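You operate a simulated robot arm through the tools that you are given. There is no shell and no other tool. Be economical: measure what you need, move in short steps, check, and stop when the job is done.

You run a simulated two-armed robot. Do the job below in one go: nothing can be reset, and whatever is moved stays where it is left.

TASK
Take the floor sign and put it on the repair bench top. Pick up the steel masher with one hand, pass it to the other hand and put it on the west drainer. Close the pass side door. The order is free.

The check looks at the end state, three seconds after you hand in, the way a careful person would. Anything else that was tipped, shoved, dropped, spilled or broken makes it a failure.

THE ROBOT
Two 7-joint arms with two-finger parallel grippers on one trunk, on a base that drives. Base frame: it is fixed to the floor where the robot stands at the start and does not move with it; the origin is under the middle of the robot, x ahead of it, y to its left, z up. Units: cm, degrees, N and s.
The left shoulder is at the start at [7, 18.8, 110.3], the right one opposite. With the tool pointing down near the work surface each hand reaches from about 10 to 38 cm from the robot's upright axis, wherever it stands, measured 20 degrees to its own side. Places, roughly: pass side door [50, 360, 50]; repair bench top [60, -190, 90]; steel masher [125, -200, 100]; west drainer [-110, 20, 90]. Payload 3.91 kg a hand.
The tool frame of a hand sits at the grasp point between the pads (the TCP): z along the fingers, y along the line on which they close. The tips reach 3 cm beyond it. The gripper opens to 11 cm. The fingers are 2 cm wide and 1 cm thick; the gripper's body (4.8 by 11.2 cm) begins 5.5 cm behind the TCP.
Orientation is that of the tool frame in the base frame, as a unit quaternion [w, x, y, z]. With the fingers straight down and closing along the base's y, the tool's x points along the base's -x, its y along +y and its z along -z.

THE INTERFACE
- The arms move only by the tool play_rows. It takes "left_commands", "right_commands" or both (then of equal length, played together; a hand with none holds still); each is a list of rows, each an object of numbers (a shift or turn left out is 0, a gripper value left out holds the last): "dx", "dy", "dz": the shift along the tool's x, y, z in units of 400 mm (1.0 is 400 mm); "rx", "ry", "rz": the turn, a rotation vector about the tool's x, y, z in units of 60 degrees (1.0 is 60 degrees); "fingers": the opening, from 0 (shut) to 1 (fully open). In form: [{"dx": .., "dy": .., "dz": .., "rx": .., "ry": .., "rz": .., "fingers": ..}, ...]. A call has 1 to 10 rows; each row is the pose to reach, as a shift and turn from the pose commanded when the call began, along the tool's axes at that moment. A call with a number of a shift or a turn outside -1 to 1 is refused whole. Each row takes 0.2 s and may step no farther than 5 cm and 8.6 degrees from the row before; otherwise, or with a gripper value out of range, the whole call is refused. A pose out of reach is approached as far as the arm can. The call stops where the force on the tool passes 40 N (or 10 N more than at its start, if that is more) or the arm is blocked; 0.2 s more then pass. Each finger travels about 7.2 cm/s and halts on what it meets, pressing with about 27 N; the grip force reading is that of the motor and also rises with nothing between the fingers. The clock runs only during rows and for 0.2 s after the last one: add rows that repeat a pose to give the fingers time. It gives the time, the measured TCP pose, the force on the tool (base axes), the opening and the grip force at its end, in the units of the frame above (readings bear some noise), with the torque about the TCP (base axes, N m) and any sound that the robot's microphone picked up.
- Cameras (640 x 400 px; columns grow to the right, rows downward): "scene" is now at [6.53, 7.89, 132.27]; the picture's right is [1.00, -0.08, 0.00], its down [-0.05, -0.72, -0.69] and it looks along [0.05, 0.68, -0.73] (base axes); focal length 214 px, centre (320, 200). "left" rides on the left gripper at [7.2, -1.7, -10.3] in its tool frame; the picture's right is [0.23, 0.97, 0.00], its down [-0.76, 0.18, -0.62] and it looks along [-0.61, 0.14, 0.78] (tool axes); focal length 222 px, centre (320, 200). "right" rides on the right gripper at [7.2, 1.7, -10.3] in its tool frame; the picture's right is [-0.23, 0.97, 0.00], its down [-0.76, -0.18, -0.62] and it looks along [-0.61, -0.14, 0.78] (tool axes); focal length 222 px, centre (320, 200). There is no depth. A picture from a camera that has moved, and an enlarged one, comes with that camera's place and axes in the base frame and with its lens. The place of the scene camera against the robot may be out by one fixed shift of up to 1.8 cm in any direction.
- snapshot(camera): a new picture of that camera. No time passes.
- raise_lower(by): slides the trunk up (or, below 0, down) by that many cm; the arms and the scene camera ride with it, the base frame stays. It gives what a move gives, with no picture.
- drive_base(legs): drives the robot by 1 to 6 legs, each [ahead, turn to the left] in cm and degrees, along the robot's own axes; the way and the turn of a leg run together, so that a leg with both is an arc; at most 150 cm and 180 degrees a leg. The arms and the cameras ride along, it lands a little off, and it stops where it bumps. It gives what a move gives.
- head_to(pan, tilt): turns the head with the scene camera to pan (to the left, within 86 degrees either way) and tilt (down, from -29 to 69), counted from straight ahead of the robot. It gives what a move gives.
- close_up(camera, box): a new picture of the part [left, top, right, bottom] of that camera's present view, enlarged. No time passes.
- hand_in(): hands the job in; it is judged then, once.

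Work in short steps. Places have to be worked out from the pictures, the camera data and where the tool is seen: move nearer, look again, correct. Check each grasp and each placing, and mend what went wrong. You have 165 turns and 138 pictures in all, those below and enlarged ones among them. Open the grippers and draw the arms clear of the work before you hand the job in, unless the task says otherwise; then end with one line.

The tools are called after ">>>" by a JSON object that holds its "fn" and its "kwargs". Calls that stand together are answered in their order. play_rows: Moves the arms, as the interface text tells. Its arguments: {"type":"object","properties":{"left_commands":{"type":"array","items":{"type":"object","properties":{"dx":{"type":"number"},"dy":{"type":"number"},"dz":{"type":"number"},"rx":{"type":"number"},"ry":{"type":"number"},"rz":{"type":"number"},"fingers":{"type":"number"}}}},"right_commands":{"type":"array","items":{"type":"object","properties":{"dx":{"type":"number"},"dy":{"type":"number"},"dz":{"type":"number"},"rx":{"type":"number"},"ry":{"type":"number"},"rz":{"type":"number"},"fingers":{"type":"number"}}}}},"required":[]} The other tools are called the same way: raise_lower (by) slides the trunk up or down; drive_base (legs) drives the base; head_to (pan, tilt) turns the head that bears the scene camera; snapshot (camera) takes a picture; close_up (camera, box) takes an enlarged picture of a part of a camera's view; hand_in () hands the job in.

At the start:

```text
time: 0.0
left_ee_pos: [31.21, 47.72, 119.41]
left_orientation: [0.0, 0.0, 1.0, 0.0]
left_wrist_force: [-0.1, -0.4, 0.4]
left_torque: [0.03, -0.01, 0.0]
left_grip_width: 11.0
left_finger_force: 0.0
right_ee_pos: [51.69, 3.45, 121.18]
right_orientation: [0.0, 0.0, 1.0, -0.001]
right_wrist_force: [-1.2, 0.7, -0.1]
right_torque: [0.0, -0.02, 0.0]
right_grip_width: 11.01
right_finger_force: 0.1
trunk travel left (down, up): [-61.4, 32.6]
robot x, y, heading: [0.03, 0.12, -0.1]
head pan, tilt: [85.7, 46.6]
```

scene: 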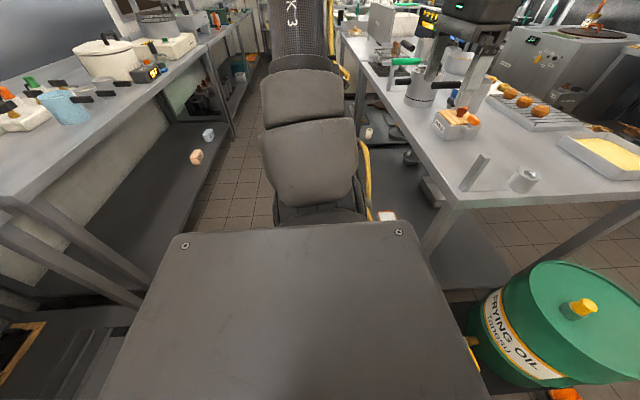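
right: 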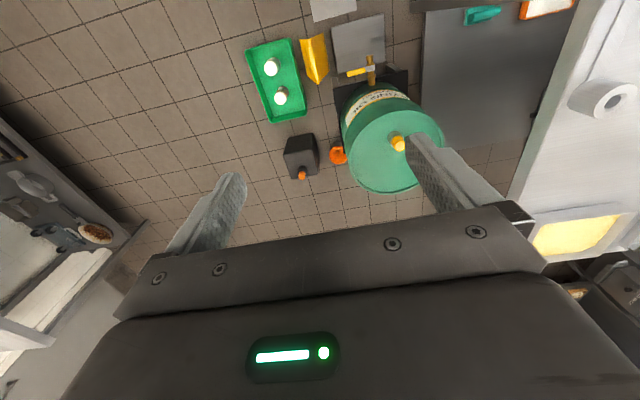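
left: 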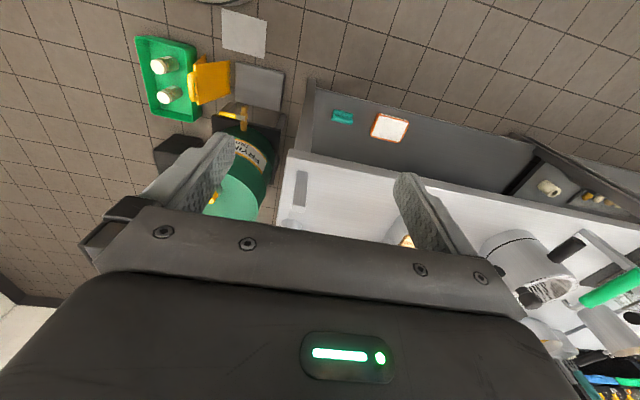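

The head looks left along the aisle. I look ahead first to map the room.

>>> {"fn": "head_to", "kwargs": {"pan": 0, "tilt": 35}}

>>> {"fn": "snapshot", "kwargs": {"camera": "scene"}}

>>> {"fn": "head_to", "kwargs": {"pan": -70, "tilt": 30}}

>>> {"fn": "snapshot", "kwargs": {"camera": "scene"}}

>>> {"fn": "head_to", "kwargs": {"pan": 85, "tilt": 15}}

>>> {"fn": "snapshot", "kwargs": {"camera": "scene"}}

```text
time: 1.6
left_ee_pos: [31.13, 47.59, 119.29]
left_orientation: [-0.001, 0.0, 1.0, 0.0]
left_wrist_force: [-0.1, 0.3, -0.5]
left_torque: [0.02, -0.02, -0.03]
left_grip_width: 11.0
left_finger_force: 0.0
right_ee_pos: [51.64, 3.49, 121.23]
right_orientation: [0.001, 0.0, 1.0, 0.0]
right_wrist_force: [0.1, -0.2, -0.1]
right_torque: [0.0, -0.01, 0.01]
right_grip_width: 11.01
right_finger_force: 0.0
trunk travel left (down, up): [-61.4, 32.6]
robot x, y, heading: [-0.22, 0.1, 0.1]
head pan, tilt: [0.0, 35.0]
```

```text
134 pictures are left
camera scene: at [14.74, -0.09, 133.97], right [0.0, -1.0, 0.0], down [-0.57, 0.0, -0.82], along [0.82, 0.0, -0.57], focal length 214 px, centre (320, 200)
```

scene: 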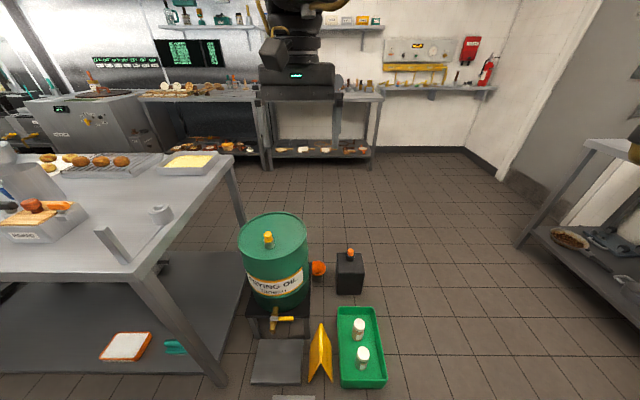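

```text
time: 3.0
left_ee_pos: [31.09, 47.61, 119.4]
left_orientation: [0.0, 0.0, 1.0, 0.0]
left_wrist_force: [0.2, -0.4, 0.3]
left_torque: [-0.01, -0.01, 0.01]
left_grip_width: 11.01
left_finger_force: 0.0
right_ee_pos: [51.63, 3.41, 121.25]
right_orientation: [-0.001, 0.0, 1.0, 0.001]
right_wrist_force: [0.4, -1.3, 0.6]
right_torque: [-0.02, -0.03, -0.01]
right_grip_width: 11.0
right_finger_force: 0.0
trunk travel left (down, up): [-61.4, 32.6]
robot x, y, heading: [-0.1, -0.26, 0.2]
head pan, tilt: [-70.0, 30.0]
```

```text
133 pictures are left
camera scene: at [9.04, -8.6, 134.76], right [-0.94, -0.34, 0.0], down [-0.17, 0.47, -0.87], along [0.3, -0.81, -0.5], focal length 214 px, centre (320, 200)
```

scene: 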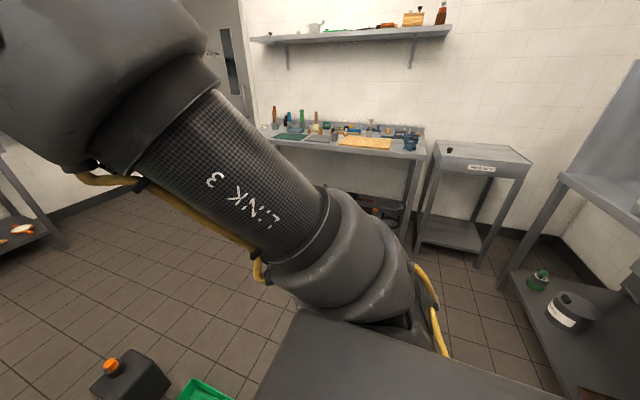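

```text
time: 5.4
left_ee_pos: [31.13, 47.62, 119.23]
left_orientation: [0.0, -0.001, 1.0, 0.0]
left_wrist_force: [0.0, 0.5, 0.5]
left_torque: [0.03, 0.01, -0.02]
left_grip_width: 11.01
left_finger_force: 0.0
right_ee_pos: [51.48, 3.4, 121.37]
right_orientation: [0.0, 0.001, 1.0, -0.001]
right_wrist_force: [-0.1, -0.2, -0.1]
right_torque: [0.01, -0.01, -0.01]
right_grip_width: 11.01
right_finger_force: 0.1
trunk travel left (down, up): [-61.4, 32.6]
robot x, y, heading: [0.32, 0.19, 0.1]
head pan, tilt: [85.0, 15.0]
```

```text
132 pictures are left
camera scene: at [6.76, 9.21, 137.17], right [1.0, -0.09, 0.0], down [-0.02, -0.26, -0.97], along [0.08, 0.96, -0.26], focal length 214 px, centre (320, 200)
```

scene: 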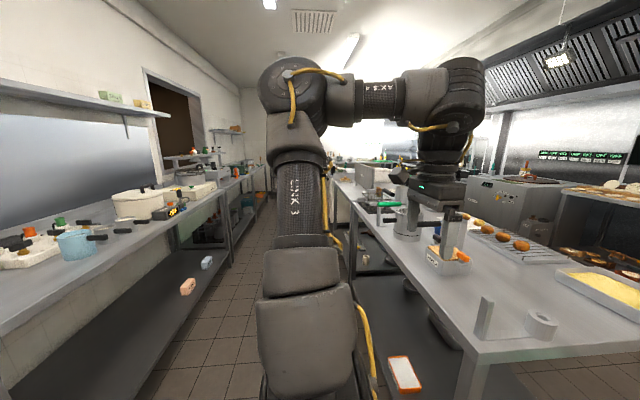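

The floor sign is likely the yellow tent at about [53, 0] on the floor. I turn the head down to it for a closer look.

>>> {"fn": "head_to", "kwargs": {"pan": 0, "tilt": 60}}

>>> {"fn": "snapshot", "kwargs": {"camera": "scene"}}

>>> {"fn": "close_up", "kwargs": {"camera": "right", "box": [220, 0, 420, 125]}}

```text
time: 7.0
left_ee_pos: [31.24, 47.66, 119.28]
left_orientation: [0.0, 0.0, 1.0, 0.0]
left_wrist_force: [0.1, -0.2, -0.2]
left_torque: [-0.01, 0.0, 0.01]
left_grip_width: 11.02
left_finger_force: 0.1
right_ee_pos: [51.67, 3.57, 121.4]
right_orientation: [-0.001, -0.001, 1.0, 0.0]
right_wrist_force: [0.0, 0.1, 0.8]
right_torque: [0.03, 0.01, 0.0]
right_grip_width: 10.98
right_finger_force: 0.0
trunk travel left (down, up): [-61.4, 32.6]
robot x, y, heading: [0.39, -0.26, -0.2]
head pan, tilt: [0.0, 60.0]
```

```text
131 pictures are left
camera scene: at [12.6, -0.09, 130.55], right [0.0, -1.0, 0.0], down [-0.87, 0.0, -0.5], along [0.5, 0.0, -0.87], focal length 214 px, centre (320, 200)
```

scene: 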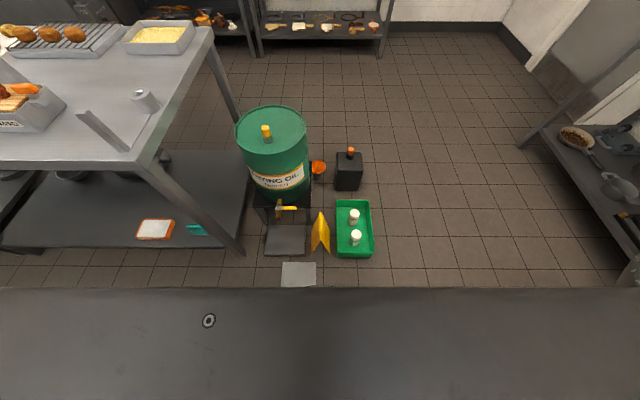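

```text
3.20 times, centred on (320, 62) of right
camera zoom: at [44.4, 5.0, 131.53], right [0.23, 0.97, 0.0], down [0.76, -0.18, 0.62], along [0.61, -0.14, -0.78], focal length 711 px, centre (320, 640)
```

zoom: 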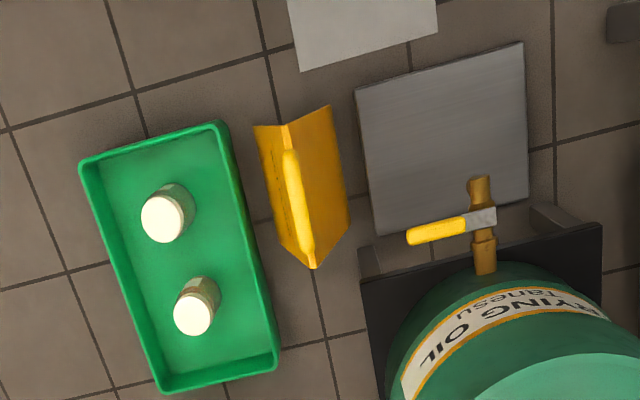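

The sign is an A-frame tent. Its ridge runs along x at about y=-1, x 51–65, with the top at roughly z 20–25. I lower the trunk in steps and look again with the right hand camera.

>>> {"fn": "raise_lower", "kwargs": {"by": -45}}

>>> {"fn": "snapshot", "kwargs": {"camera": "right"}}

>>> {"fn": "snapshot", "kwargs": {"camera": "scene"}}

>>> {"fn": "snapshot", "kwargs": {"camera": "left"}}

```text
refused: -45 is not a number from -40 to 40
```

```text
129 pictures are left
camera right: at [44.4, 5.0, 131.53], right [0.23, 0.97, 0.0], down [0.76, -0.18, 0.62], along [0.61, -0.14, -0.78], focal length 222 px, centre (320, 200)
```

right: 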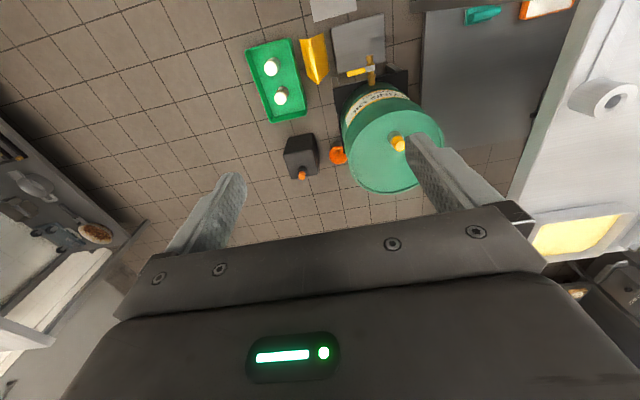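

```text
128 pictures are left
camera scene: at [12.6, -0.09, 130.55], right [0.0, -1.0, 0.0], down [-0.87, 0.0, -0.5], along [0.5, 0.0, -0.87], focal length 214 px, centre (320, 200)
```

scene: 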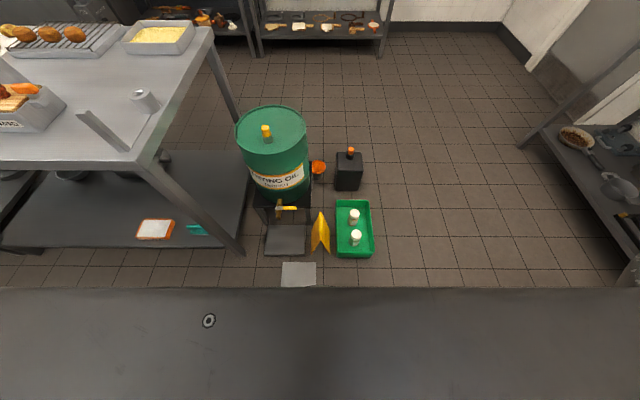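

```text
127 pictures are left
camera left: at [23.89, 46.11, 129.71], right [-0.23, 0.97, 0.0], down [0.76, 0.18, 0.62], along [0.61, 0.14, -0.78], focal length 222 px, centre (320, 200)
```

left: 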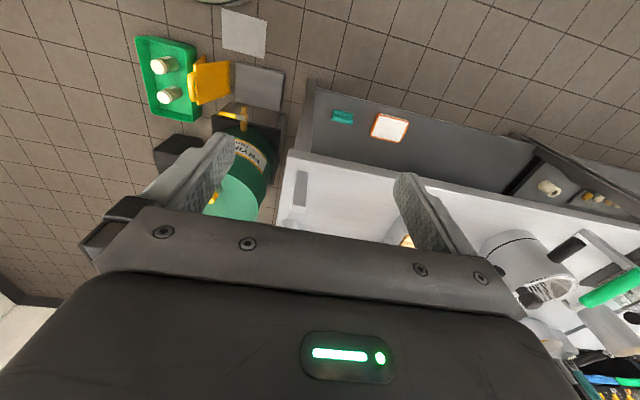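

Trunk steps are limited to 40 cm, so I lower by 40 and look.

>>> {"fn": "raise_lower", "kwargs": {"by": -40}}

>>> {"fn": "snapshot", "kwargs": {"camera": "right"}}

>>> {"fn": "snapshot", "kwargs": {"camera": "scene"}}

```text
time: 10.8
left_ee_pos: [31.03, 47.63, 79.3]
left_orientation: [0.0, 0.0, 1.0, -0.001]
left_wrist_force: [0.1, 0.3, 0.9]
left_torque: [0.02, -0.03, -0.01]
left_grip_width: 10.99
left_finger_force: 0.0
right_ee_pos: [51.66, 3.48, 81.27]
right_orientation: [0.0, 0.0, 1.0, 0.0]
right_wrist_force: [0.6, -0.4, 0.6]
right_torque: [0.01, -0.02, 0.01]
right_grip_width: 10.98
right_finger_force: 0.1
trunk travel left (down, up): [-21.4, 72.6]
robot x, y, heading: [0.27, -0.03, 0.2]
head pan, tilt: [0.0, 60.0]
```

```text
126 pictures are left
camera right: at [44.38, 4.98, 91.54], right [0.23, 0.97, 0.0], down [0.76, -0.18, 0.62], along [0.61, -0.14, -0.78], focal length 222 px, centre (320, 200)
```

right: 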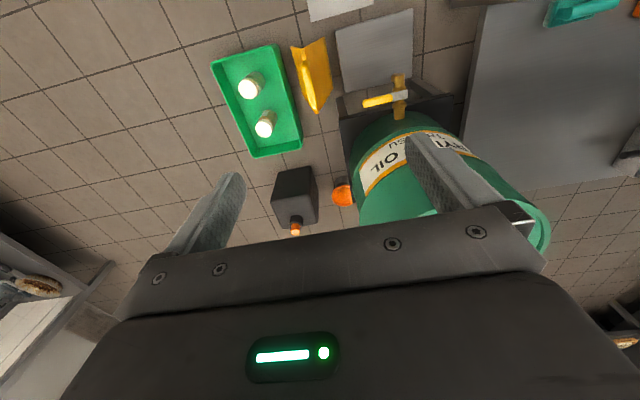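

```text
125 pictures are left
camera scene: at [12.59, -0.11, 90.55], right [0.0, -1.0, 0.0], down [-0.87, 0.0, -0.5], along [0.5, 0.0, -0.87], focal length 214 px, centre (320, 200)
```

scene: 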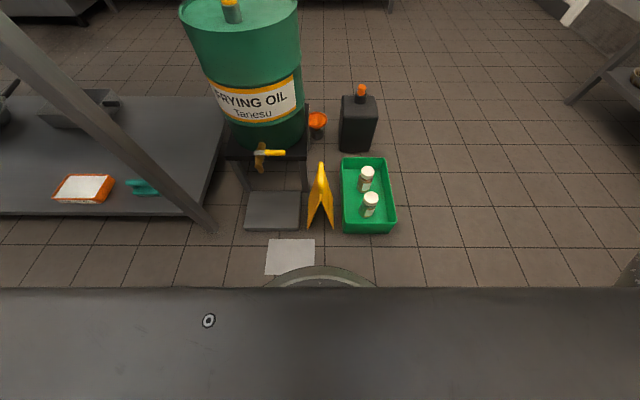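

The base front is at about x≈30. I enlarge the sign from both cameras to triangulate the ridge.

>>> {"fn": "close_up", "kwargs": {"camera": "right", "box": [240, 20, 400, 120]}}

>>> {"fn": "close_up", "kwargs": {"camera": "scene", "box": [240, 150, 400, 250]}}

```text
4.00 times, centred on (320, 70) of right
camera zoom: at [44.38, 4.98, 91.54], right [0.23, 0.97, 0.0], down [0.76, -0.18, 0.62], along [0.61, -0.14, -0.78], focal length 888 px, centre (320, 720)
```

zoom: 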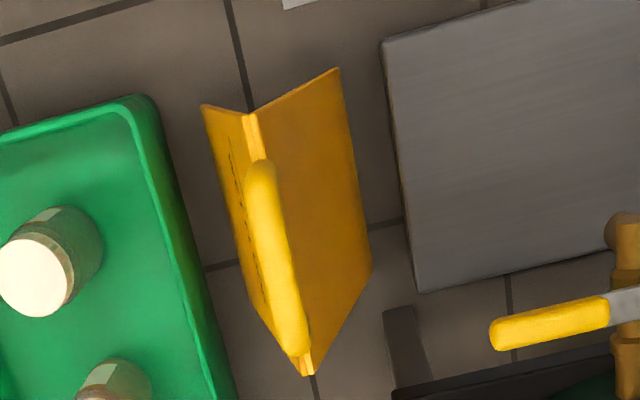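

```text
4.00 times, centred on (320, 200) of scene
camera zoom: at [12.59, -0.11, 90.55], right [0.0, -1.0, 0.0], down [-0.87, 0.0, -0.5], along [0.5, 0.0, -0.87], focal length 858 px, centre (320, 200)
```

zoom: 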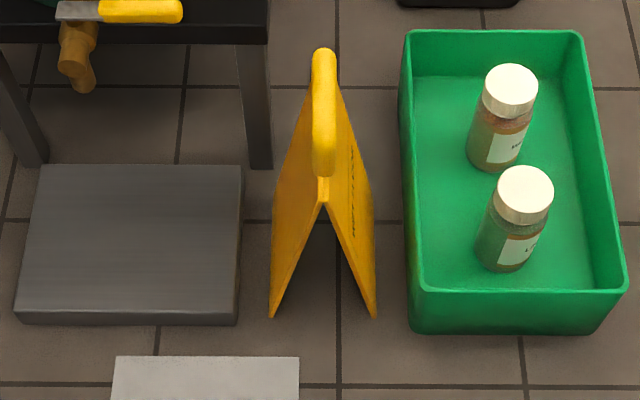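

The ridge handle is centred at about [56, -0.2] with its top at z≈30 and runs along x. I lower the trunk the rest of the way, then align the right hand above it.

>>> {"fn": "raise_lower", "kwargs": {"by": -21}}

>>> {"fn": "play_rows", "kwargs": {"right_commands": [{"dx": -0.054, "dy": -0.046}, {"dx": -0.108, "dy": -0.092}, {"dx": -0.108, "dy": -0.092, "dz": 0.1}, {"dx": -0.108, "dy": -0.092, "dz": 0.2}, {"dx": -0.108, "dy": -0.092, "dz": 0.3}, {"dx": -0.108, "dy": -0.092, "dz": 0.4}]}}

>>> {"fn": "snapshot", "kwargs": {"camera": "right"}}

>>> {"fn": "snapshot", "kwargs": {"camera": "scene"}}

```text
time: 13.1
left_ee_pos: [31.19, 47.66, 58.32]
left_orientation: [-0.001, 0.0, 1.0, 0.0]
left_wrist_force: [0.1, -0.4, 0.0]
left_torque: [0.01, -0.03, -0.01]
left_grip_width: 10.98
left_finger_force: 0.0
right_ee_pos: [51.61, 3.51, 60.38]
right_orientation: [0.0, 0.0, 1.0, 0.0]
right_wrist_force: [0.2, 0.2, 0.3]
right_torque: [-0.02, 0.03, -0.02]
right_grip_width: 10.98
right_finger_force: 0.0
trunk travel left (down, up): [-0.4, 93.6]
robot x, y, heading: [-0.19, 0.19, 0.2]
head pan, tilt: [0.0, 60.0]
```

```text
time: 14.5
left_ee_pos: [31.09, 47.62, 58.24]
left_orientation: [0.001, 0.0, 1.0, 0.0]
left_wrist_force: [-0.4, 0.4, 0.0]
left_torque: [-0.02, -0.01, -0.03]
left_grip_width: 11.0
left_finger_force: 0.2
right_ee_pos: [56.01, -0.29, 44.07]
right_orientation: [0.0, 0.0, 1.0, 0.0]
right_wrist_force: [0.1, -0.3, 0.3]
right_torque: [-0.01, 0.0, 0.0]
right_grip_width: 11.03
right_finger_force: 0.1
right hand out of reach, approached as far as the arm can: row 1, 2, 3
trunk travel left (down, up): [-0.4, 93.6]
robot x, y, heading: [0.04, -0.01, -0.1]
head pan, tilt: [0.0, 60.0]
```

```text
122 pictures are left
camera right: at [48.72, 1.27, 54.35], right [0.23, 0.97, 0.0], down [0.76, -0.18, 0.62], along [0.61, -0.14, -0.78], focal length 222 px, centre (320, 200)
```

right: 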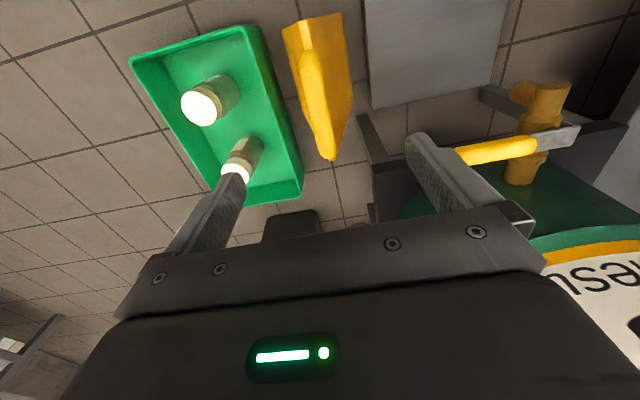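

```text
121 pictures are left
camera scene: at [12.59, -0.11, 69.55], right [0.0, -1.0, 0.0], down [-0.87, 0.0, -0.5], along [0.5, 0.0, -0.87], focal length 214 px, centre (320, 200)
```

scene: 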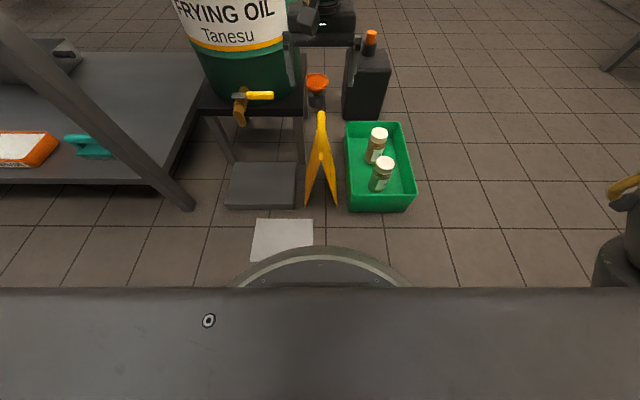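

The handle centre measures at [55.8, -0.35], right under the hand. I descend 15.5 cm and close.

>>> {"fn": "play_rows", "kwargs": {"right_commands": [{"dz": 0.1}, {"dz": 0.2}, {"dz": 0.3}, {"dz": 0.36}, {"dz": 0.39}, {"dz": 0.39, "fingers": 0}, {"dz": 0.39, "fingers": 0}, {"dz": 0.39, "fingers": 0}, {"dz": 0.39, "fingers": 0}, {"dz": 0.39, "fingers": 0}]}}

>>> {"fn": "snapshot", "kwargs": {"camera": "right"}}

```text
time: 16.7
left_ee_pos: [31.01, 47.65, 58.28]
left_orientation: [0.0, 0.0, 1.0, 0.0]
left_wrist_force: [-0.7, 0.0, -0.1]
left_torque: [0.01, 0.0, 0.02]
left_grip_width: 11.01
left_finger_force: 0.0
right_ee_pos: [56.02, -0.35, 28.48]
right_orientation: [0.0, 0.0, 1.0, 0.0]
right_wrist_force: [-0.5, 0.5, 0.2]
right_torque: [0.03, -0.16, -0.09]
right_grip_width: 2.18
right_finger_force: 27.4
trunk travel left (down, up): [-0.4, 93.6]
robot x, y, heading: [0.07, 0.05, -0.1]
head pan, tilt: [0.0, 60.0]
```

```text
120 pictures are left
camera right: at [48.72, 1.22, 38.79], right [0.23, 0.97, 0.0], down [0.76, -0.18, 0.62], along [0.61, -0.14, -0.78], focal length 222 px, centre (320, 200)
```

right: 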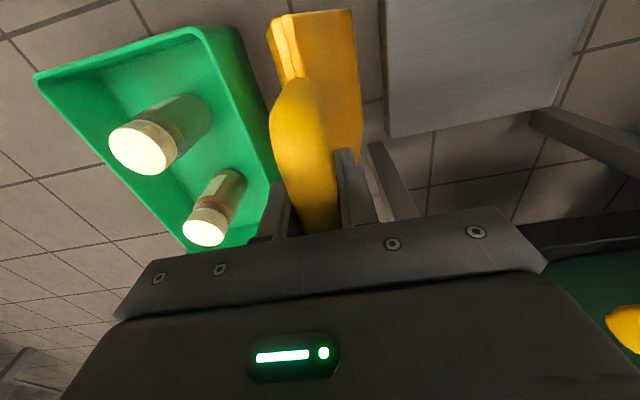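

The grip holds at 2.2 cm. I lift the sign straight up.

>>> {"fn": "play_rows", "kwargs": {"right_commands": [{"dz": -0.05}, {"dz": -0.15}, {"dz": -0.25}, {"dz": -0.35}, {"dz": -0.45}, {"dz": -0.55}, {"dz": -0.55}]}}

>>> {"fn": "raise_lower", "kwargs": {"by": 40}}

>>> {"fn": "snapshot", "kwargs": {"camera": "scene"}}

>>> {"fn": "snapshot", "kwargs": {"camera": "right"}}

```text
time: 18.3
left_ee_pos: [31.15, 47.56, 58.28]
left_orientation: [0.0, 0.001, 1.0, 0.0]
left_wrist_force: [0.5, -0.2, 0.0]
left_torque: [0.0, 0.0, 0.02]
left_grip_width: 11.0
left_finger_force: 0.1
right_ee_pos: [55.99, -0.14, 50.7]
right_orientation: [-0.001, 0.0, 1.0, -0.001]
right_wrist_force: [0.1, -1.1, -3.6]
right_torque: [-0.02, -0.02, -0.03]
right_grip_width: 2.14
right_finger_force: 27.1
trunk travel left (down, up): [-0.4, 93.6]
robot x, y, heading: [-0.08, 0.2, -0.3]
head pan, tilt: [0.0, 60.0]
```

```text
time: 22.1
left_ee_pos: [31.12, 47.56, 98.24]
left_orientation: [0.0, 0.0, 1.0, 0.0]
left_wrist_force: [0.3, 0.1, 0.8]
left_torque: [0.0, 0.01, 0.0]
left_grip_width: 11.01
left_finger_force: 0.1
right_ee_pos: [56.11, -0.24, 90.61]
right_orientation: [0.0, -0.001, 1.0, 0.0]
right_wrist_force: [0.1, 0.5, -5.4]
right_torque: [0.0, 0.01, -0.02]
right_grip_width: 2.19
right_finger_force: 26.9
trunk travel left (down, up): [-40.4, 53.6]
robot x, y, heading: [-0.13, -0.04, -0.0]
head pan, tilt: [0.0, 60.0]
```

```text
119 pictures are left
camera scene: at [12.65, -0.1, 109.53], right [0.0, -1.0, 0.0], down [-0.87, 0.0, -0.5], along [0.5, 0.0, -0.87], focal length 214 px, centre (320, 200)
```

scene: 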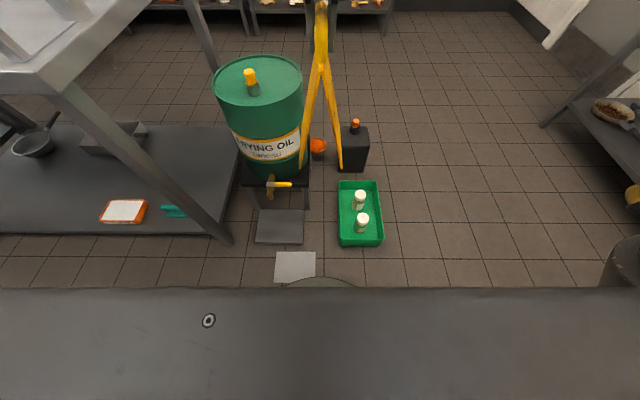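

```text
118 pictures are left
camera right: at [48.84, 1.38, 100.87], right [0.23, 0.97, 0.0], down [0.76, -0.18, 0.62], along [0.61, -0.14, -0.78], focal length 222 px, centre (320, 200)
```

right: 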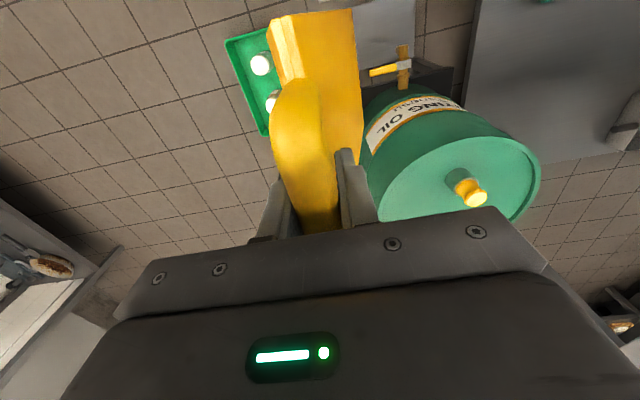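

The sign hangs cleanly. I raise further so its feet clear the bench height, then turn to face the bench.

>>> {"fn": "raise_lower", "kwargs": {"by": 40}}

>>> {"fn": "drive_base", "kwargs": {"legs": [[0, -90]]}}

>>> {"fn": "head_to", "kwargs": {"pan": 0, "tilt": 25}}

>>> {"fn": "snapshot", "kwargs": {"camera": "scene"}}

```text
time: 25.9
left_ee_pos: [31.06, 47.67, 138.28]
left_orientation: [0.0, -0.001, 1.0, -0.001]
left_wrist_force: [-0.2, -0.4, 0.2]
left_torque: [0.01, -0.01, 0.01]
left_grip_width: 10.97
left_finger_force: 0.0
right_ee_pos: [56.15, -0.13, 130.67]
right_orientation: [-0.001, 0.001, 1.0, 0.001]
right_wrist_force: [-0.7, 0.0, -4.6]
right_torque: [-0.04, 0.02, -0.01]
right_grip_width: 2.14
right_finger_force: 26.6
trunk travel left (down, up): [-80.4, 13.6]
robot x, y, heading: [0.28, -0.54, 0.1]
head pan, tilt: [0.0, 60.0]
```

```text
time: 30.2
left_ee_pos: [46.74, -32.65, 138.39]
left_orientation: [0.0, 0.717, 0.697, 0.0]
left_wrist_force: [0.1, 0.9, -0.1]
left_torque: [0.02, -0.02, -0.01]
left_grip_width: 11.0
left_finger_force: 0.0
right_ee_pos: [-1.8, -56.06, 130.6]
right_orientation: [-0.001, 0.718, 0.696, -0.001]
right_wrist_force: [0.7, -0.2, -5.0]
right_torque: [-0.01, -0.01, 0.01]
right_grip_width: 2.18
right_finger_force: 26.7
trunk travel left (down, up): [-80.4, 13.6]
robot x, y, heading: [-0.21, 0.19, -91.7]
head pan, tilt: [0.0, 60.0]
```

```text
time: 31.2
left_ee_pos: [46.68, -32.62, 138.37]
left_orientation: [-0.001, 0.718, 0.696, 0.0]
left_wrist_force: [0.5, -0.6, 0.9]
left_torque: [0.0, -0.02, 0.01]
left_grip_width: 11.0
left_finger_force: 0.0
right_ee_pos: [-1.88, -56.02, 130.59]
right_orientation: [0.0, 0.718, 0.696, -0.001]
right_wrist_force: [-0.3, -1.3, -4.6]
right_torque: [0.03, 0.01, -0.04]
right_grip_width: 2.14
right_finger_force: 27.3
trunk travel left (down, up): [-80.4, 13.6]
robot x, y, heading: [-0.34, -0.32, -91.6]
head pan, tilt: [0.0, 25.0]
```

```text
117 pictures are left
camera scene: at [0.52, -14.41, 154.54], right [-1.0, 0.03, 0.0], down [0.01, 0.42, -0.91], along [-0.03, -0.91, -0.42], focal length 214 px, centre (320, 200)
```

scene: 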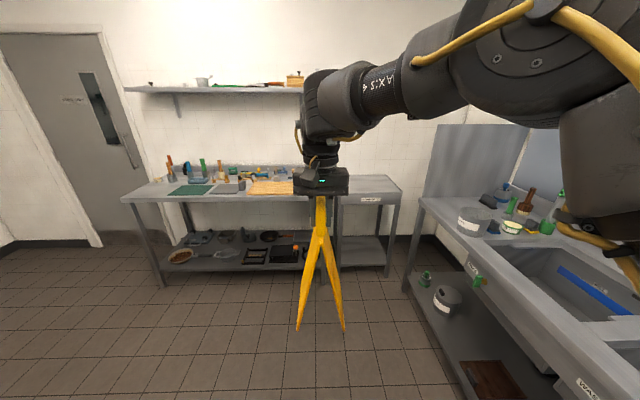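

The bench front edge is at about y≈-158. I enlarge the bench top.

>>> {"fn": "close_up", "kwargs": {"camera": "scene", "box": [110, 130, 310, 255]}}

>>> {"fn": "close_up", "kwargs": {"camera": "scene", "box": [290, 130, 450, 230]}}

```text
3.20 times, centred on (210, 192) of scene
camera zoom: at [0.52, -14.41, 154.54], right [-1.0, 0.03, 0.0], down [0.01, 0.42, -0.91], along [-0.03, -0.91, -0.42], focal length 686 px, centre (672, 224)
```

zoom: 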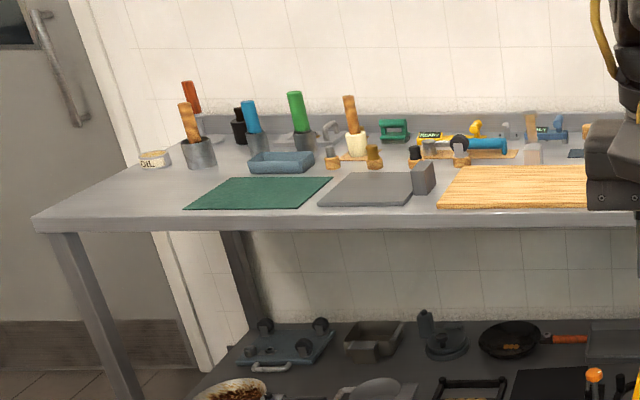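

```text
4.00 times, centred on (370, 180) of scene
camera zoom: at [0.52, -14.41, 154.54], right [-1.0, 0.03, 0.0], down [0.01, 0.42, -0.91], along [-0.03, -0.91, -0.42], focal length 858 px, centre (120, 280)
```

zoom: 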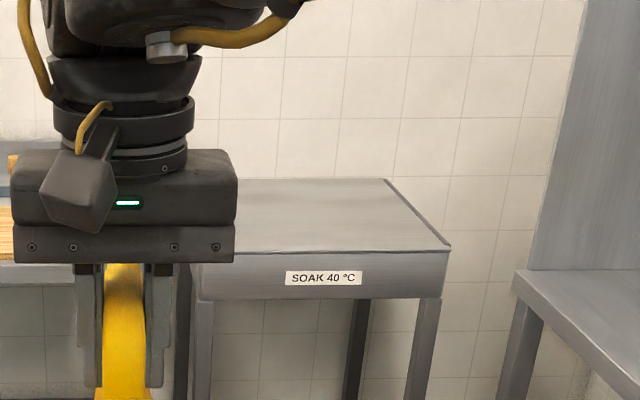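

The masher is probably in one of the handle pots at the bench's left end. I drive nearer, keeping the sign clear of the bench, and look at the top for a free spot.

>>> {"fn": "drive_base", "kwargs": {"legs": [[70, 0]]}}

>>> {"fn": "head_to", "kwargs": {"pan": 35, "tilt": 30}}

>>> {"fn": "snapshot", "kwargs": {"camera": "scene"}}

>>> {"fn": "snapshot", "kwargs": {"camera": "right"}}

>>> {"fn": "snapshot", "kwargs": {"camera": "left"}}

```text
time: 35.2
left_ee_pos: [44.69, -104.19, 138.38]
left_orientation: [0.0, 0.717, 0.697, -0.001]
left_wrist_force: [0.5, 1.2, -0.1]
left_torque: [-0.01, 0.03, -0.01]
left_grip_width: 11.0
left_finger_force: 0.1
right_ee_pos: [-3.76, -127.75, 130.73]
right_orientation: [0.0, 0.717, 0.697, 0.0]
right_wrist_force: [-0.5, 1.0, -3.9]
right_torque: [-0.02, 0.01, -0.01]
right_grip_width: 2.17
right_finger_force: 27.1
trunk travel left (down, up): [-80.4, 13.6]
robot x, y, heading: [-1.94, -71.67, -91.5]
head pan, tilt: [0.0, 25.0]
```

```text
time: 36.2
left_ee_pos: [44.75, -104.25, 138.37]
left_orientation: [0.0, 0.717, 0.697, 0.0]
left_wrist_force: [0.4, 1.1, -0.1]
left_torque: [0.04, -0.02, 0.01]
left_grip_width: 11.01
left_finger_force: 0.0
right_ee_pos: [-3.75, -127.92, 130.73]
right_orientation: [-0.001, 0.717, 0.697, 0.001]
right_wrist_force: [-0.9, 0.2, -4.7]
right_torque: [0.0, 0.01, -0.01]
right_grip_width: 2.18
right_finger_force: 26.9
trunk travel left (down, up): [-80.4, 13.6]
robot x, y, heading: [-2.17, -71.62, -91.6]
head pan, tilt: [35.0, 30.0]
```

```text
114 pictures are left
camera scene: at [3.68, -84.57, 153.75], right [-0.84, -0.55, 0.0], down [-0.28, 0.42, -0.87], along [0.48, -0.72, -0.5], focal length 214 px, centre (320, 200)
```

scene: 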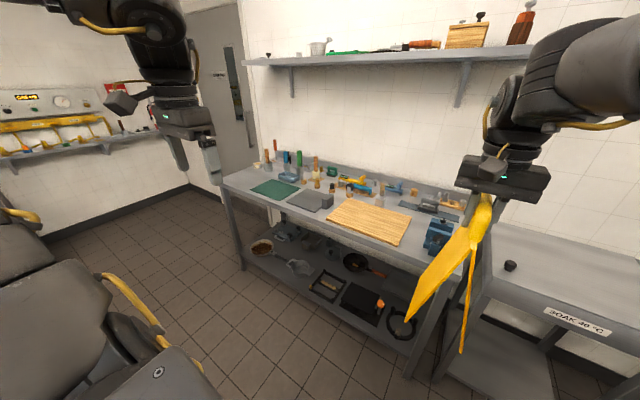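

```text
113 pictures are left
camera right: at [-1.93, -120.8, 140.87], right [0.97, -0.25, 0.0], down [-0.2, -0.76, 0.62], along [-0.16, -0.6, -0.78], focal length 222 px, centre (320, 200)
```

right: 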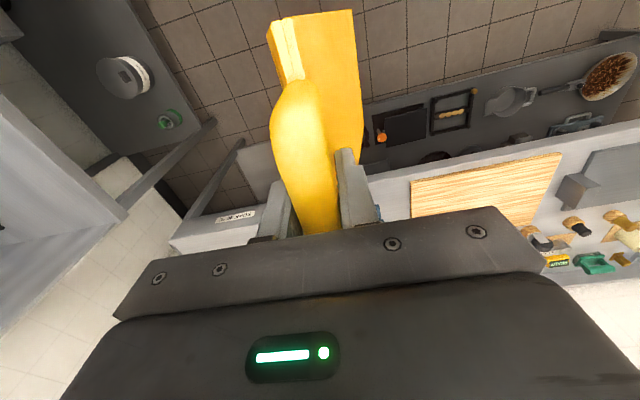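

```text
112 pictures are left
camera left: at [43.21, -96.84, 148.7], right [0.98, 0.2, 0.0], down [0.16, -0.77, 0.62], along [0.12, -0.61, -0.78], focal length 222 px, centre (320, 200)
```

left: 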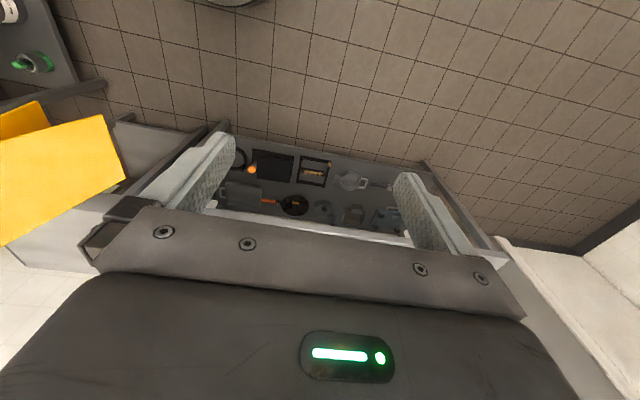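

I enlarge the bench to choose a spot.

>>> {"fn": "close_up", "kwargs": {"camera": "scene", "box": [215, 135, 345, 216]}}

>>> {"fn": "close_up", "kwargs": {"camera": "scene", "box": [320, 165, 480, 265]}}

```text
4.92 times, centred on (280, 176) of scene
camera zoom: at [3.68, -84.57, 153.75], right [-0.84, -0.55, 0.0], down [-0.28, 0.42, -0.87], along [0.48, -0.72, -0.5], focal length 1056 px, centre (517, 321)
```

zoom: 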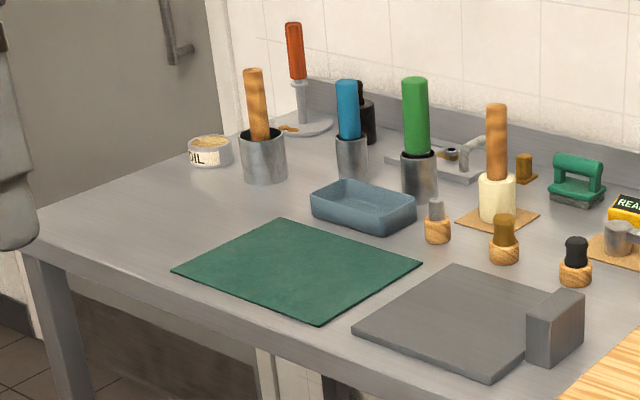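

```text
4.00 times, centred on (400, 215) of scene
camera zoom: at [3.68, -84.57, 153.75], right [-0.84, -0.55, 0.0], down [-0.28, 0.42, -0.87], along [0.48, -0.72, -0.5], focal length 858 px, centre (0, 140)
```

zoom: 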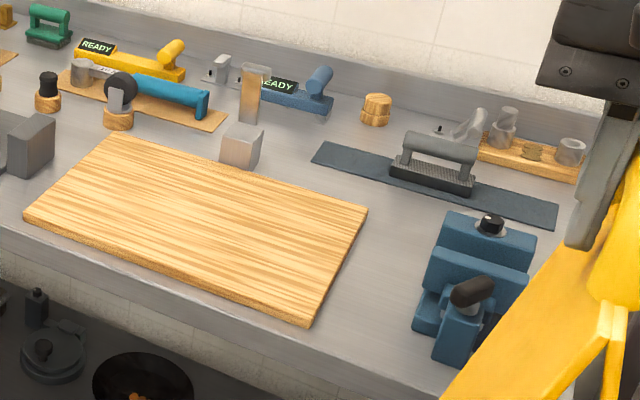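

Free bare metal lies at the bench's front-left corner (x 113–137, y -160 to -183). I drive over there and keep the turns well away from the bench.

>>> {"fn": "drive_base", "kwargs": {"legs": [[0, 83.6], [128, 0], [0, -82]]}}

>>> {"fn": "head_to", "kwargs": {"pan": 5, "tilt": 35}}

>>> {"fn": "snapshot", "kwargs": {"camera": "scene"}}

>>> {"fn": "snapshot", "kwargs": {"camera": "left"}}

```text
time: 49.7
left_ee_pos: [170.19, -123.44, 138.33]
left_orientation: [-0.001, 0.72, 0.693, 0.0]
left_wrist_force: [0.6, -0.2, -0.6]
left_torque: [0.0, 0.0, 0.02]
left_grip_width: 11.01
left_finger_force: 0.1
right_ee_pos: [121.37, -146.43, 130.66]
right_orientation: [-0.001, 0.721, 0.693, 0.0]
right_wrist_force: [0.7, 0.1, -4.6]
right_torque: [0.03, 0.0, 0.01]
right_grip_width: 2.17
right_finger_force: 26.7
trunk travel left (down, up): [-80.4, 13.6]
robot x, y, heading: [123.96, -90.29, -92.5]
head pan, tilt: [35.0, 30.0]
```

```text
time: 50.7
left_ee_pos: [170.07, -123.57, 138.26]
left_orientation: [0.0, 0.72, 0.694, 0.001]
left_wrist_force: [0.1, -0.3, 0.6]
left_torque: [0.03, 0.02, 0.01]
left_grip_width: 11.01
left_finger_force: 0.1
right_ee_pos: [121.3, -146.41, 130.55]
right_orientation: [-0.002, 0.721, 0.693, 0.0]
right_wrist_force: [-1.2, 0.2, -3.9]
right_torque: [0.0, -0.01, -0.02]
right_grip_width: 2.15
right_finger_force: 26.9
trunk travel left (down, up): [-80.4, 13.6]
robot x, y, heading: [123.49, -90.5, -92.0]
head pan, tilt: [5.0, 35.0]
```

```text
109 pictures are left
camera scene: at [124.94, -104.48, 152.97], right [-1.0, -0.05, 0.0], down [-0.03, 0.57, -0.82], along [0.04, -0.82, -0.57], focal length 214 px, centre (320, 200)
```

scene: 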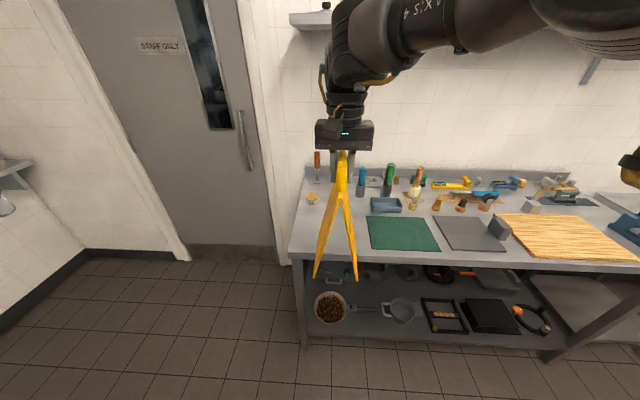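

```text
108 pictures are left
camera left: at [168.77, -116.06, 148.7], right [0.98, 0.19, 0.0], down [0.15, -0.77, 0.62], along [0.12, -0.61, -0.78], focal length 222 px, centre (320, 200)
```

left: 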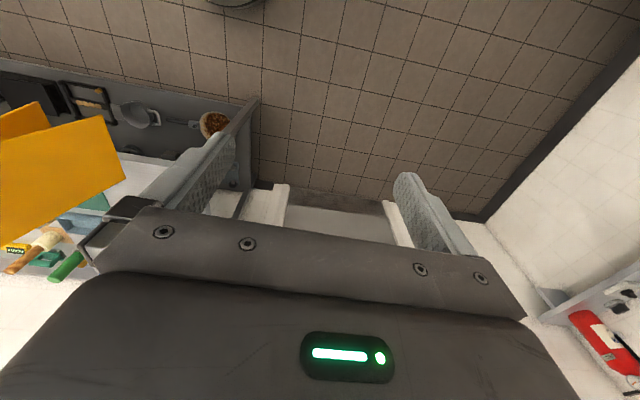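

The bare strip centre is about [124, -172]. I drive ahead 22 cm; the sign's feet clear the bench by ~12 cm.

>>> {"fn": "drive_base", "kwargs": {"legs": [[22, 0]]}}

>>> {"fn": "snapshot", "kwargs": {"camera": "scene"}}

>>> {"fn": "snapshot", "kwargs": {"camera": "right"}}

```text
time: 52.4
left_ee_pos: [169.34, -144.69, 138.37]
left_orientation: [0.001, 0.72, 0.694, 0.0]
left_wrist_force: [-0.8, 0.9, 0.8]
left_torque: [-0.02, 0.01, -0.01]
left_grip_width: 11.0
left_finger_force: 0.1
right_ee_pos: [120.76, -167.86, 130.74]
right_orientation: [0.0, 0.72, 0.694, -0.002]
right_wrist_force: [0.4, 1.1, -4.0]
right_torque: [0.0, 0.02, 0.0]
right_grip_width: 2.13
right_finger_force: 27.3
trunk travel left (down, up): [-80.4, 13.6]
robot x, y, heading: [123.04, -112.01, -92.2]
head pan, tilt: [5.0, 35.0]
```

```text
107 pictures are left
camera scene: at [124.13, -125.82, 153.01], right [-1.0, -0.05, 0.0], down [-0.03, 0.57, -0.82], along [0.04, -0.82, -0.57], focal length 214 px, centre (320, 200)
```

scene: 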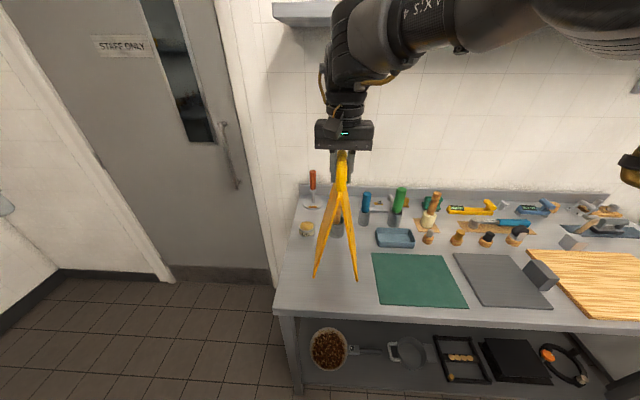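

```text
106 pictures are left
camera right: at [122.65, -160.83, 141.02], right [0.96, -0.26, 0.0], down [-0.2, -0.75, 0.62], along [-0.16, -0.6, -0.78], focal length 222 px, centre (320, 200)
```

right: 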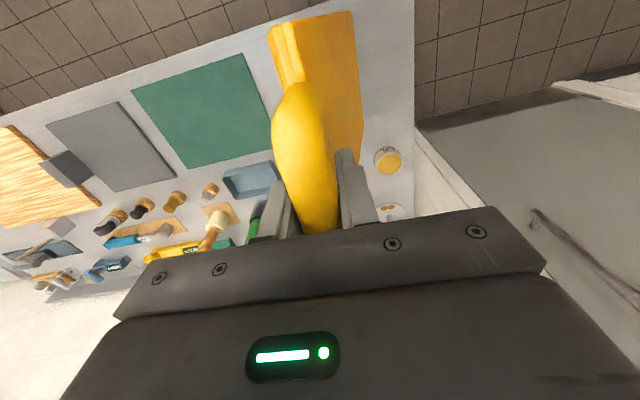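

Target TCP is [123, -170.5]. I shift there and lower 9 cm, then feel for contact.

>>> {"fn": "play_rows", "kwargs": {"right_commands": [{"dx": -0.03, "dy": 0.03}, {"dx": -0.063, "dy": 0.0575}, {"dx": -0.063, "dy": 0.0575, "dz": 0.06}, {"dx": -0.063, "dy": 0.0575, "dz": 0.12}, {"dx": -0.063, "dy": 0.0575, "dz": 0.18}, {"dx": -0.063, "dy": 0.0575, "dz": 0.225}]}}

>>> {"fn": "snapshot", "kwargs": {"camera": "scene"}}

>>> {"fn": "snapshot", "kwargs": {"camera": "left"}}

```text
time: 53.8
left_ee_pos: [169.41, -145.17, 138.35]
left_orientation: [0.0, 0.72, 0.694, 0.0]
left_wrist_force: [-0.9, 0.4, -0.1]
left_torque: [-0.03, -0.03, -0.02]
left_grip_width: 11.0
left_finger_force: 0.0
right_ee_pos: [122.85, -170.62, 121.46]
right_orientation: [-0.001, 0.72, 0.694, 0.0]
right_wrist_force: [-0.1, -0.3, -5.7]
right_torque: [0.0, 0.01, 0.05]
right_grip_width: 2.16
right_finger_force: 26.4
right hand out of reach, approached as far as the arm can: row 2
trunk travel left (down, up): [-80.4, 13.6]
robot x, y, heading: [122.85, -112.01, -92.1]
head pan, tilt: [5.0, 35.0]
```

```text
105 pictures are left
camera scene: at [124.12, -126.29, 152.96], right [-1.0, -0.05, 0.0], down [-0.03, 0.57, -0.82], along [0.04, -0.82, -0.57], focal length 214 px, centre (320, 200)
```

scene: 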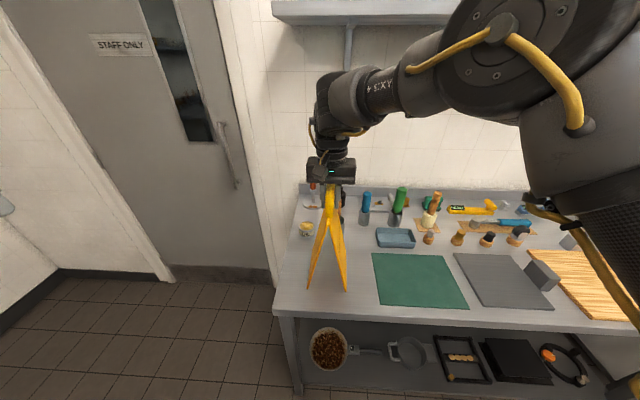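

```text
104 pictures are left
camera left: at [167.99, -137.73, 148.69], right [0.98, 0.19, 0.0], down [0.15, -0.77, 0.62], along [0.12, -0.61, -0.78], focal length 222 px, centre (320, 200)
```

left: 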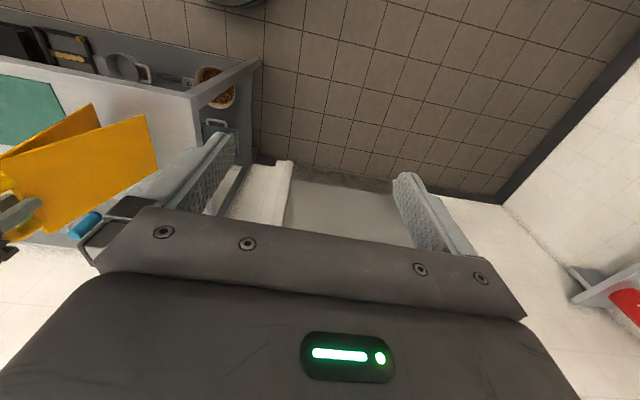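

Feet should be ~3 cm above the top. I continue down in small steps until contact shows.

>>> {"fn": "play_rows", "kwargs": {"right_commands": [{"dz": 0.02}, {"dz": 0.04}, {"dz": 0.055}]}}

>>> {"fn": "close_up", "kwargs": {"camera": "scene", "box": [270, 150, 430, 320]}}

```text
time: 54.5
left_ee_pos: [169.37, -145.12, 138.38]
left_orientation: [0.0, 0.72, 0.694, 0.0]
left_wrist_force: [-0.4, -0.4, 0.0]
left_torque: [0.01, -0.04, 0.01]
left_grip_width: 10.99
left_finger_force: 0.1
right_ee_pos: [123.0, -170.82, 119.3]
right_orientation: [0.0, 0.72, 0.694, -0.001]
right_wrist_force: [0.0, 0.2, -4.2]
right_torque: [0.02, 0.0, 0.01]
right_grip_width: 2.17
right_finger_force: 26.6
trunk travel left (down, up): [-80.4, 13.6]
robot x, y, heading: [123.33, -112.16, -92.0]
head pan, tilt: [5.0, 35.0]
```

```text
2.35 times, centred on (350, 235) of scene
camera zoom: at [124.12, -126.21, 152.97], right [-1.0, -0.05, 0.0], down [-0.03, 0.57, -0.82], along [0.04, -0.82, -0.57], focal length 505 px, centre (249, 118)
```

zoom: 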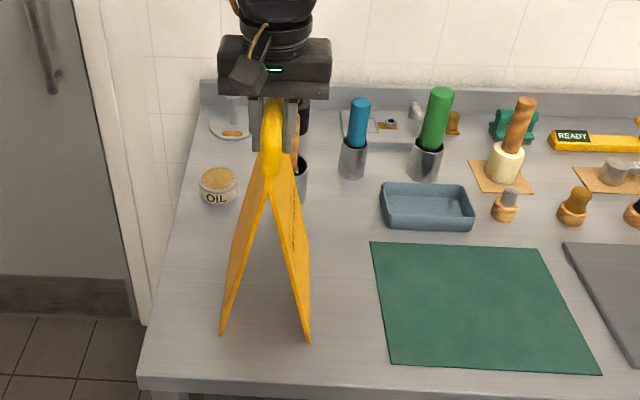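

>>> {"fn": "play_rows", "kwargs": {"right_commands": [{"dz": 0.01}, {"dz": 0.02}, {"dz": 0.03}]}}

```text
time: 55.4
left_ee_pos: [169.36, -144.87, 138.39]
left_orientation: [0.001, 0.719, 0.695, 0.0]
left_wrist_force: [0.0, -0.2, 0.2]
left_torque: [-0.01, -0.01, -0.02]
left_grip_width: 11.02
left_finger_force: 0.0
right_ee_pos: [122.93, -170.9, 118.58]
right_orientation: [0.003, 0.72, 0.694, -0.002]
right_wrist_force: [0.3, -5.4, 18.7]
right_torque: [0.23, -0.03, 0.09]
right_grip_width: 2.16
right_finger_force: 27.4
trunk travel left (down, up): [-80.4, 13.6]
robot x, y, heading: [122.87, -112.25, -92.1]
head pan, tilt: [5.0, 35.0]
```

Contact at TCP 118.6 (the bench is at z≈90). I ease the pressure, open partly, and rise.

>>> {"fn": "play_rows", "kwargs": {"right_commands": [{"dz": -0.011}, {"dz": -0.011, "fingers": 0.5}, {"dz": -0.011, "fingers": 0.6}, {"dz": -0.011, "fingers": 0.6}, {"dz": -0.05}, {"dz": -0.12}, {"dz": -0.2}, {"dz": -0.3}]}}

>>> {"fn": "snapshot", "kwargs": {"camera": "scene"}}

>>> {"fn": "snapshot", "kwargs": {"camera": "right"}}

```text
time: 57.1
left_ee_pos: [169.41, -144.92, 138.27]
left_orientation: [0.0, 0.72, 0.693, 0.0]
left_wrist_force: [-0.2, 0.0, -0.4]
left_torque: [-0.01, 0.01, 0.0]
left_grip_width: 10.98
left_finger_force: 0.0
right_ee_pos: [123.05, -169.64, 130.03]
right_orientation: [0.002, 0.72, 0.694, 0.0]
right_wrist_force: [-0.1, 0.7, 0.7]
right_torque: [-0.02, 0.01, 0.02]
right_grip_width: 6.6
right_finger_force: 0.1
right hand out of reach, approached as far as the arm can: row 8
trunk travel left (down, up): [-80.4, 13.6]
robot x, y, heading: [122.97, -112.36, -92.1]
head pan, tilt: [5.0, 35.0]
```

```text
102 pictures are left
camera scene: at [124.17, -125.92, 152.99], right [-1.0, -0.05, 0.0], down [-0.03, 0.57, -0.82], along [0.04, -0.82, -0.57], focal length 214 px, centre (320, 200)
```

scene: 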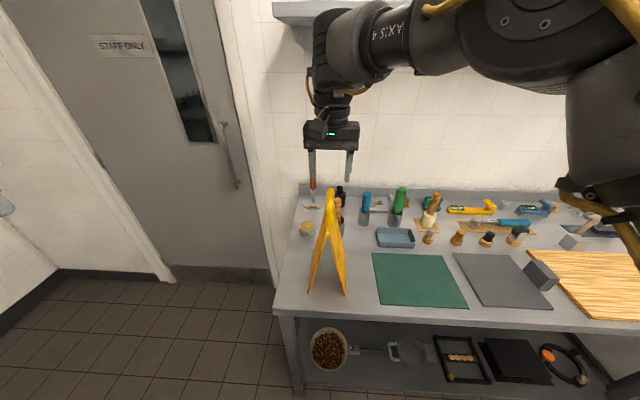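

```text
101 pictures are left
camera right: at [125.05, -162.58, 140.3], right [0.96, -0.26, 0.0], down [-0.21, -0.75, 0.62], along [-0.16, -0.6, -0.78], focal length 222 px, centre (320, 200)
```

right: 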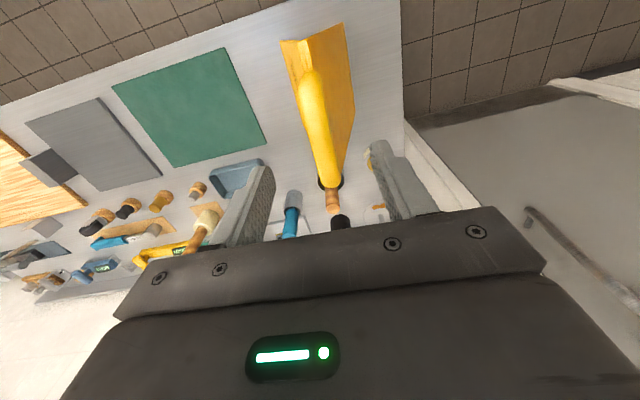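

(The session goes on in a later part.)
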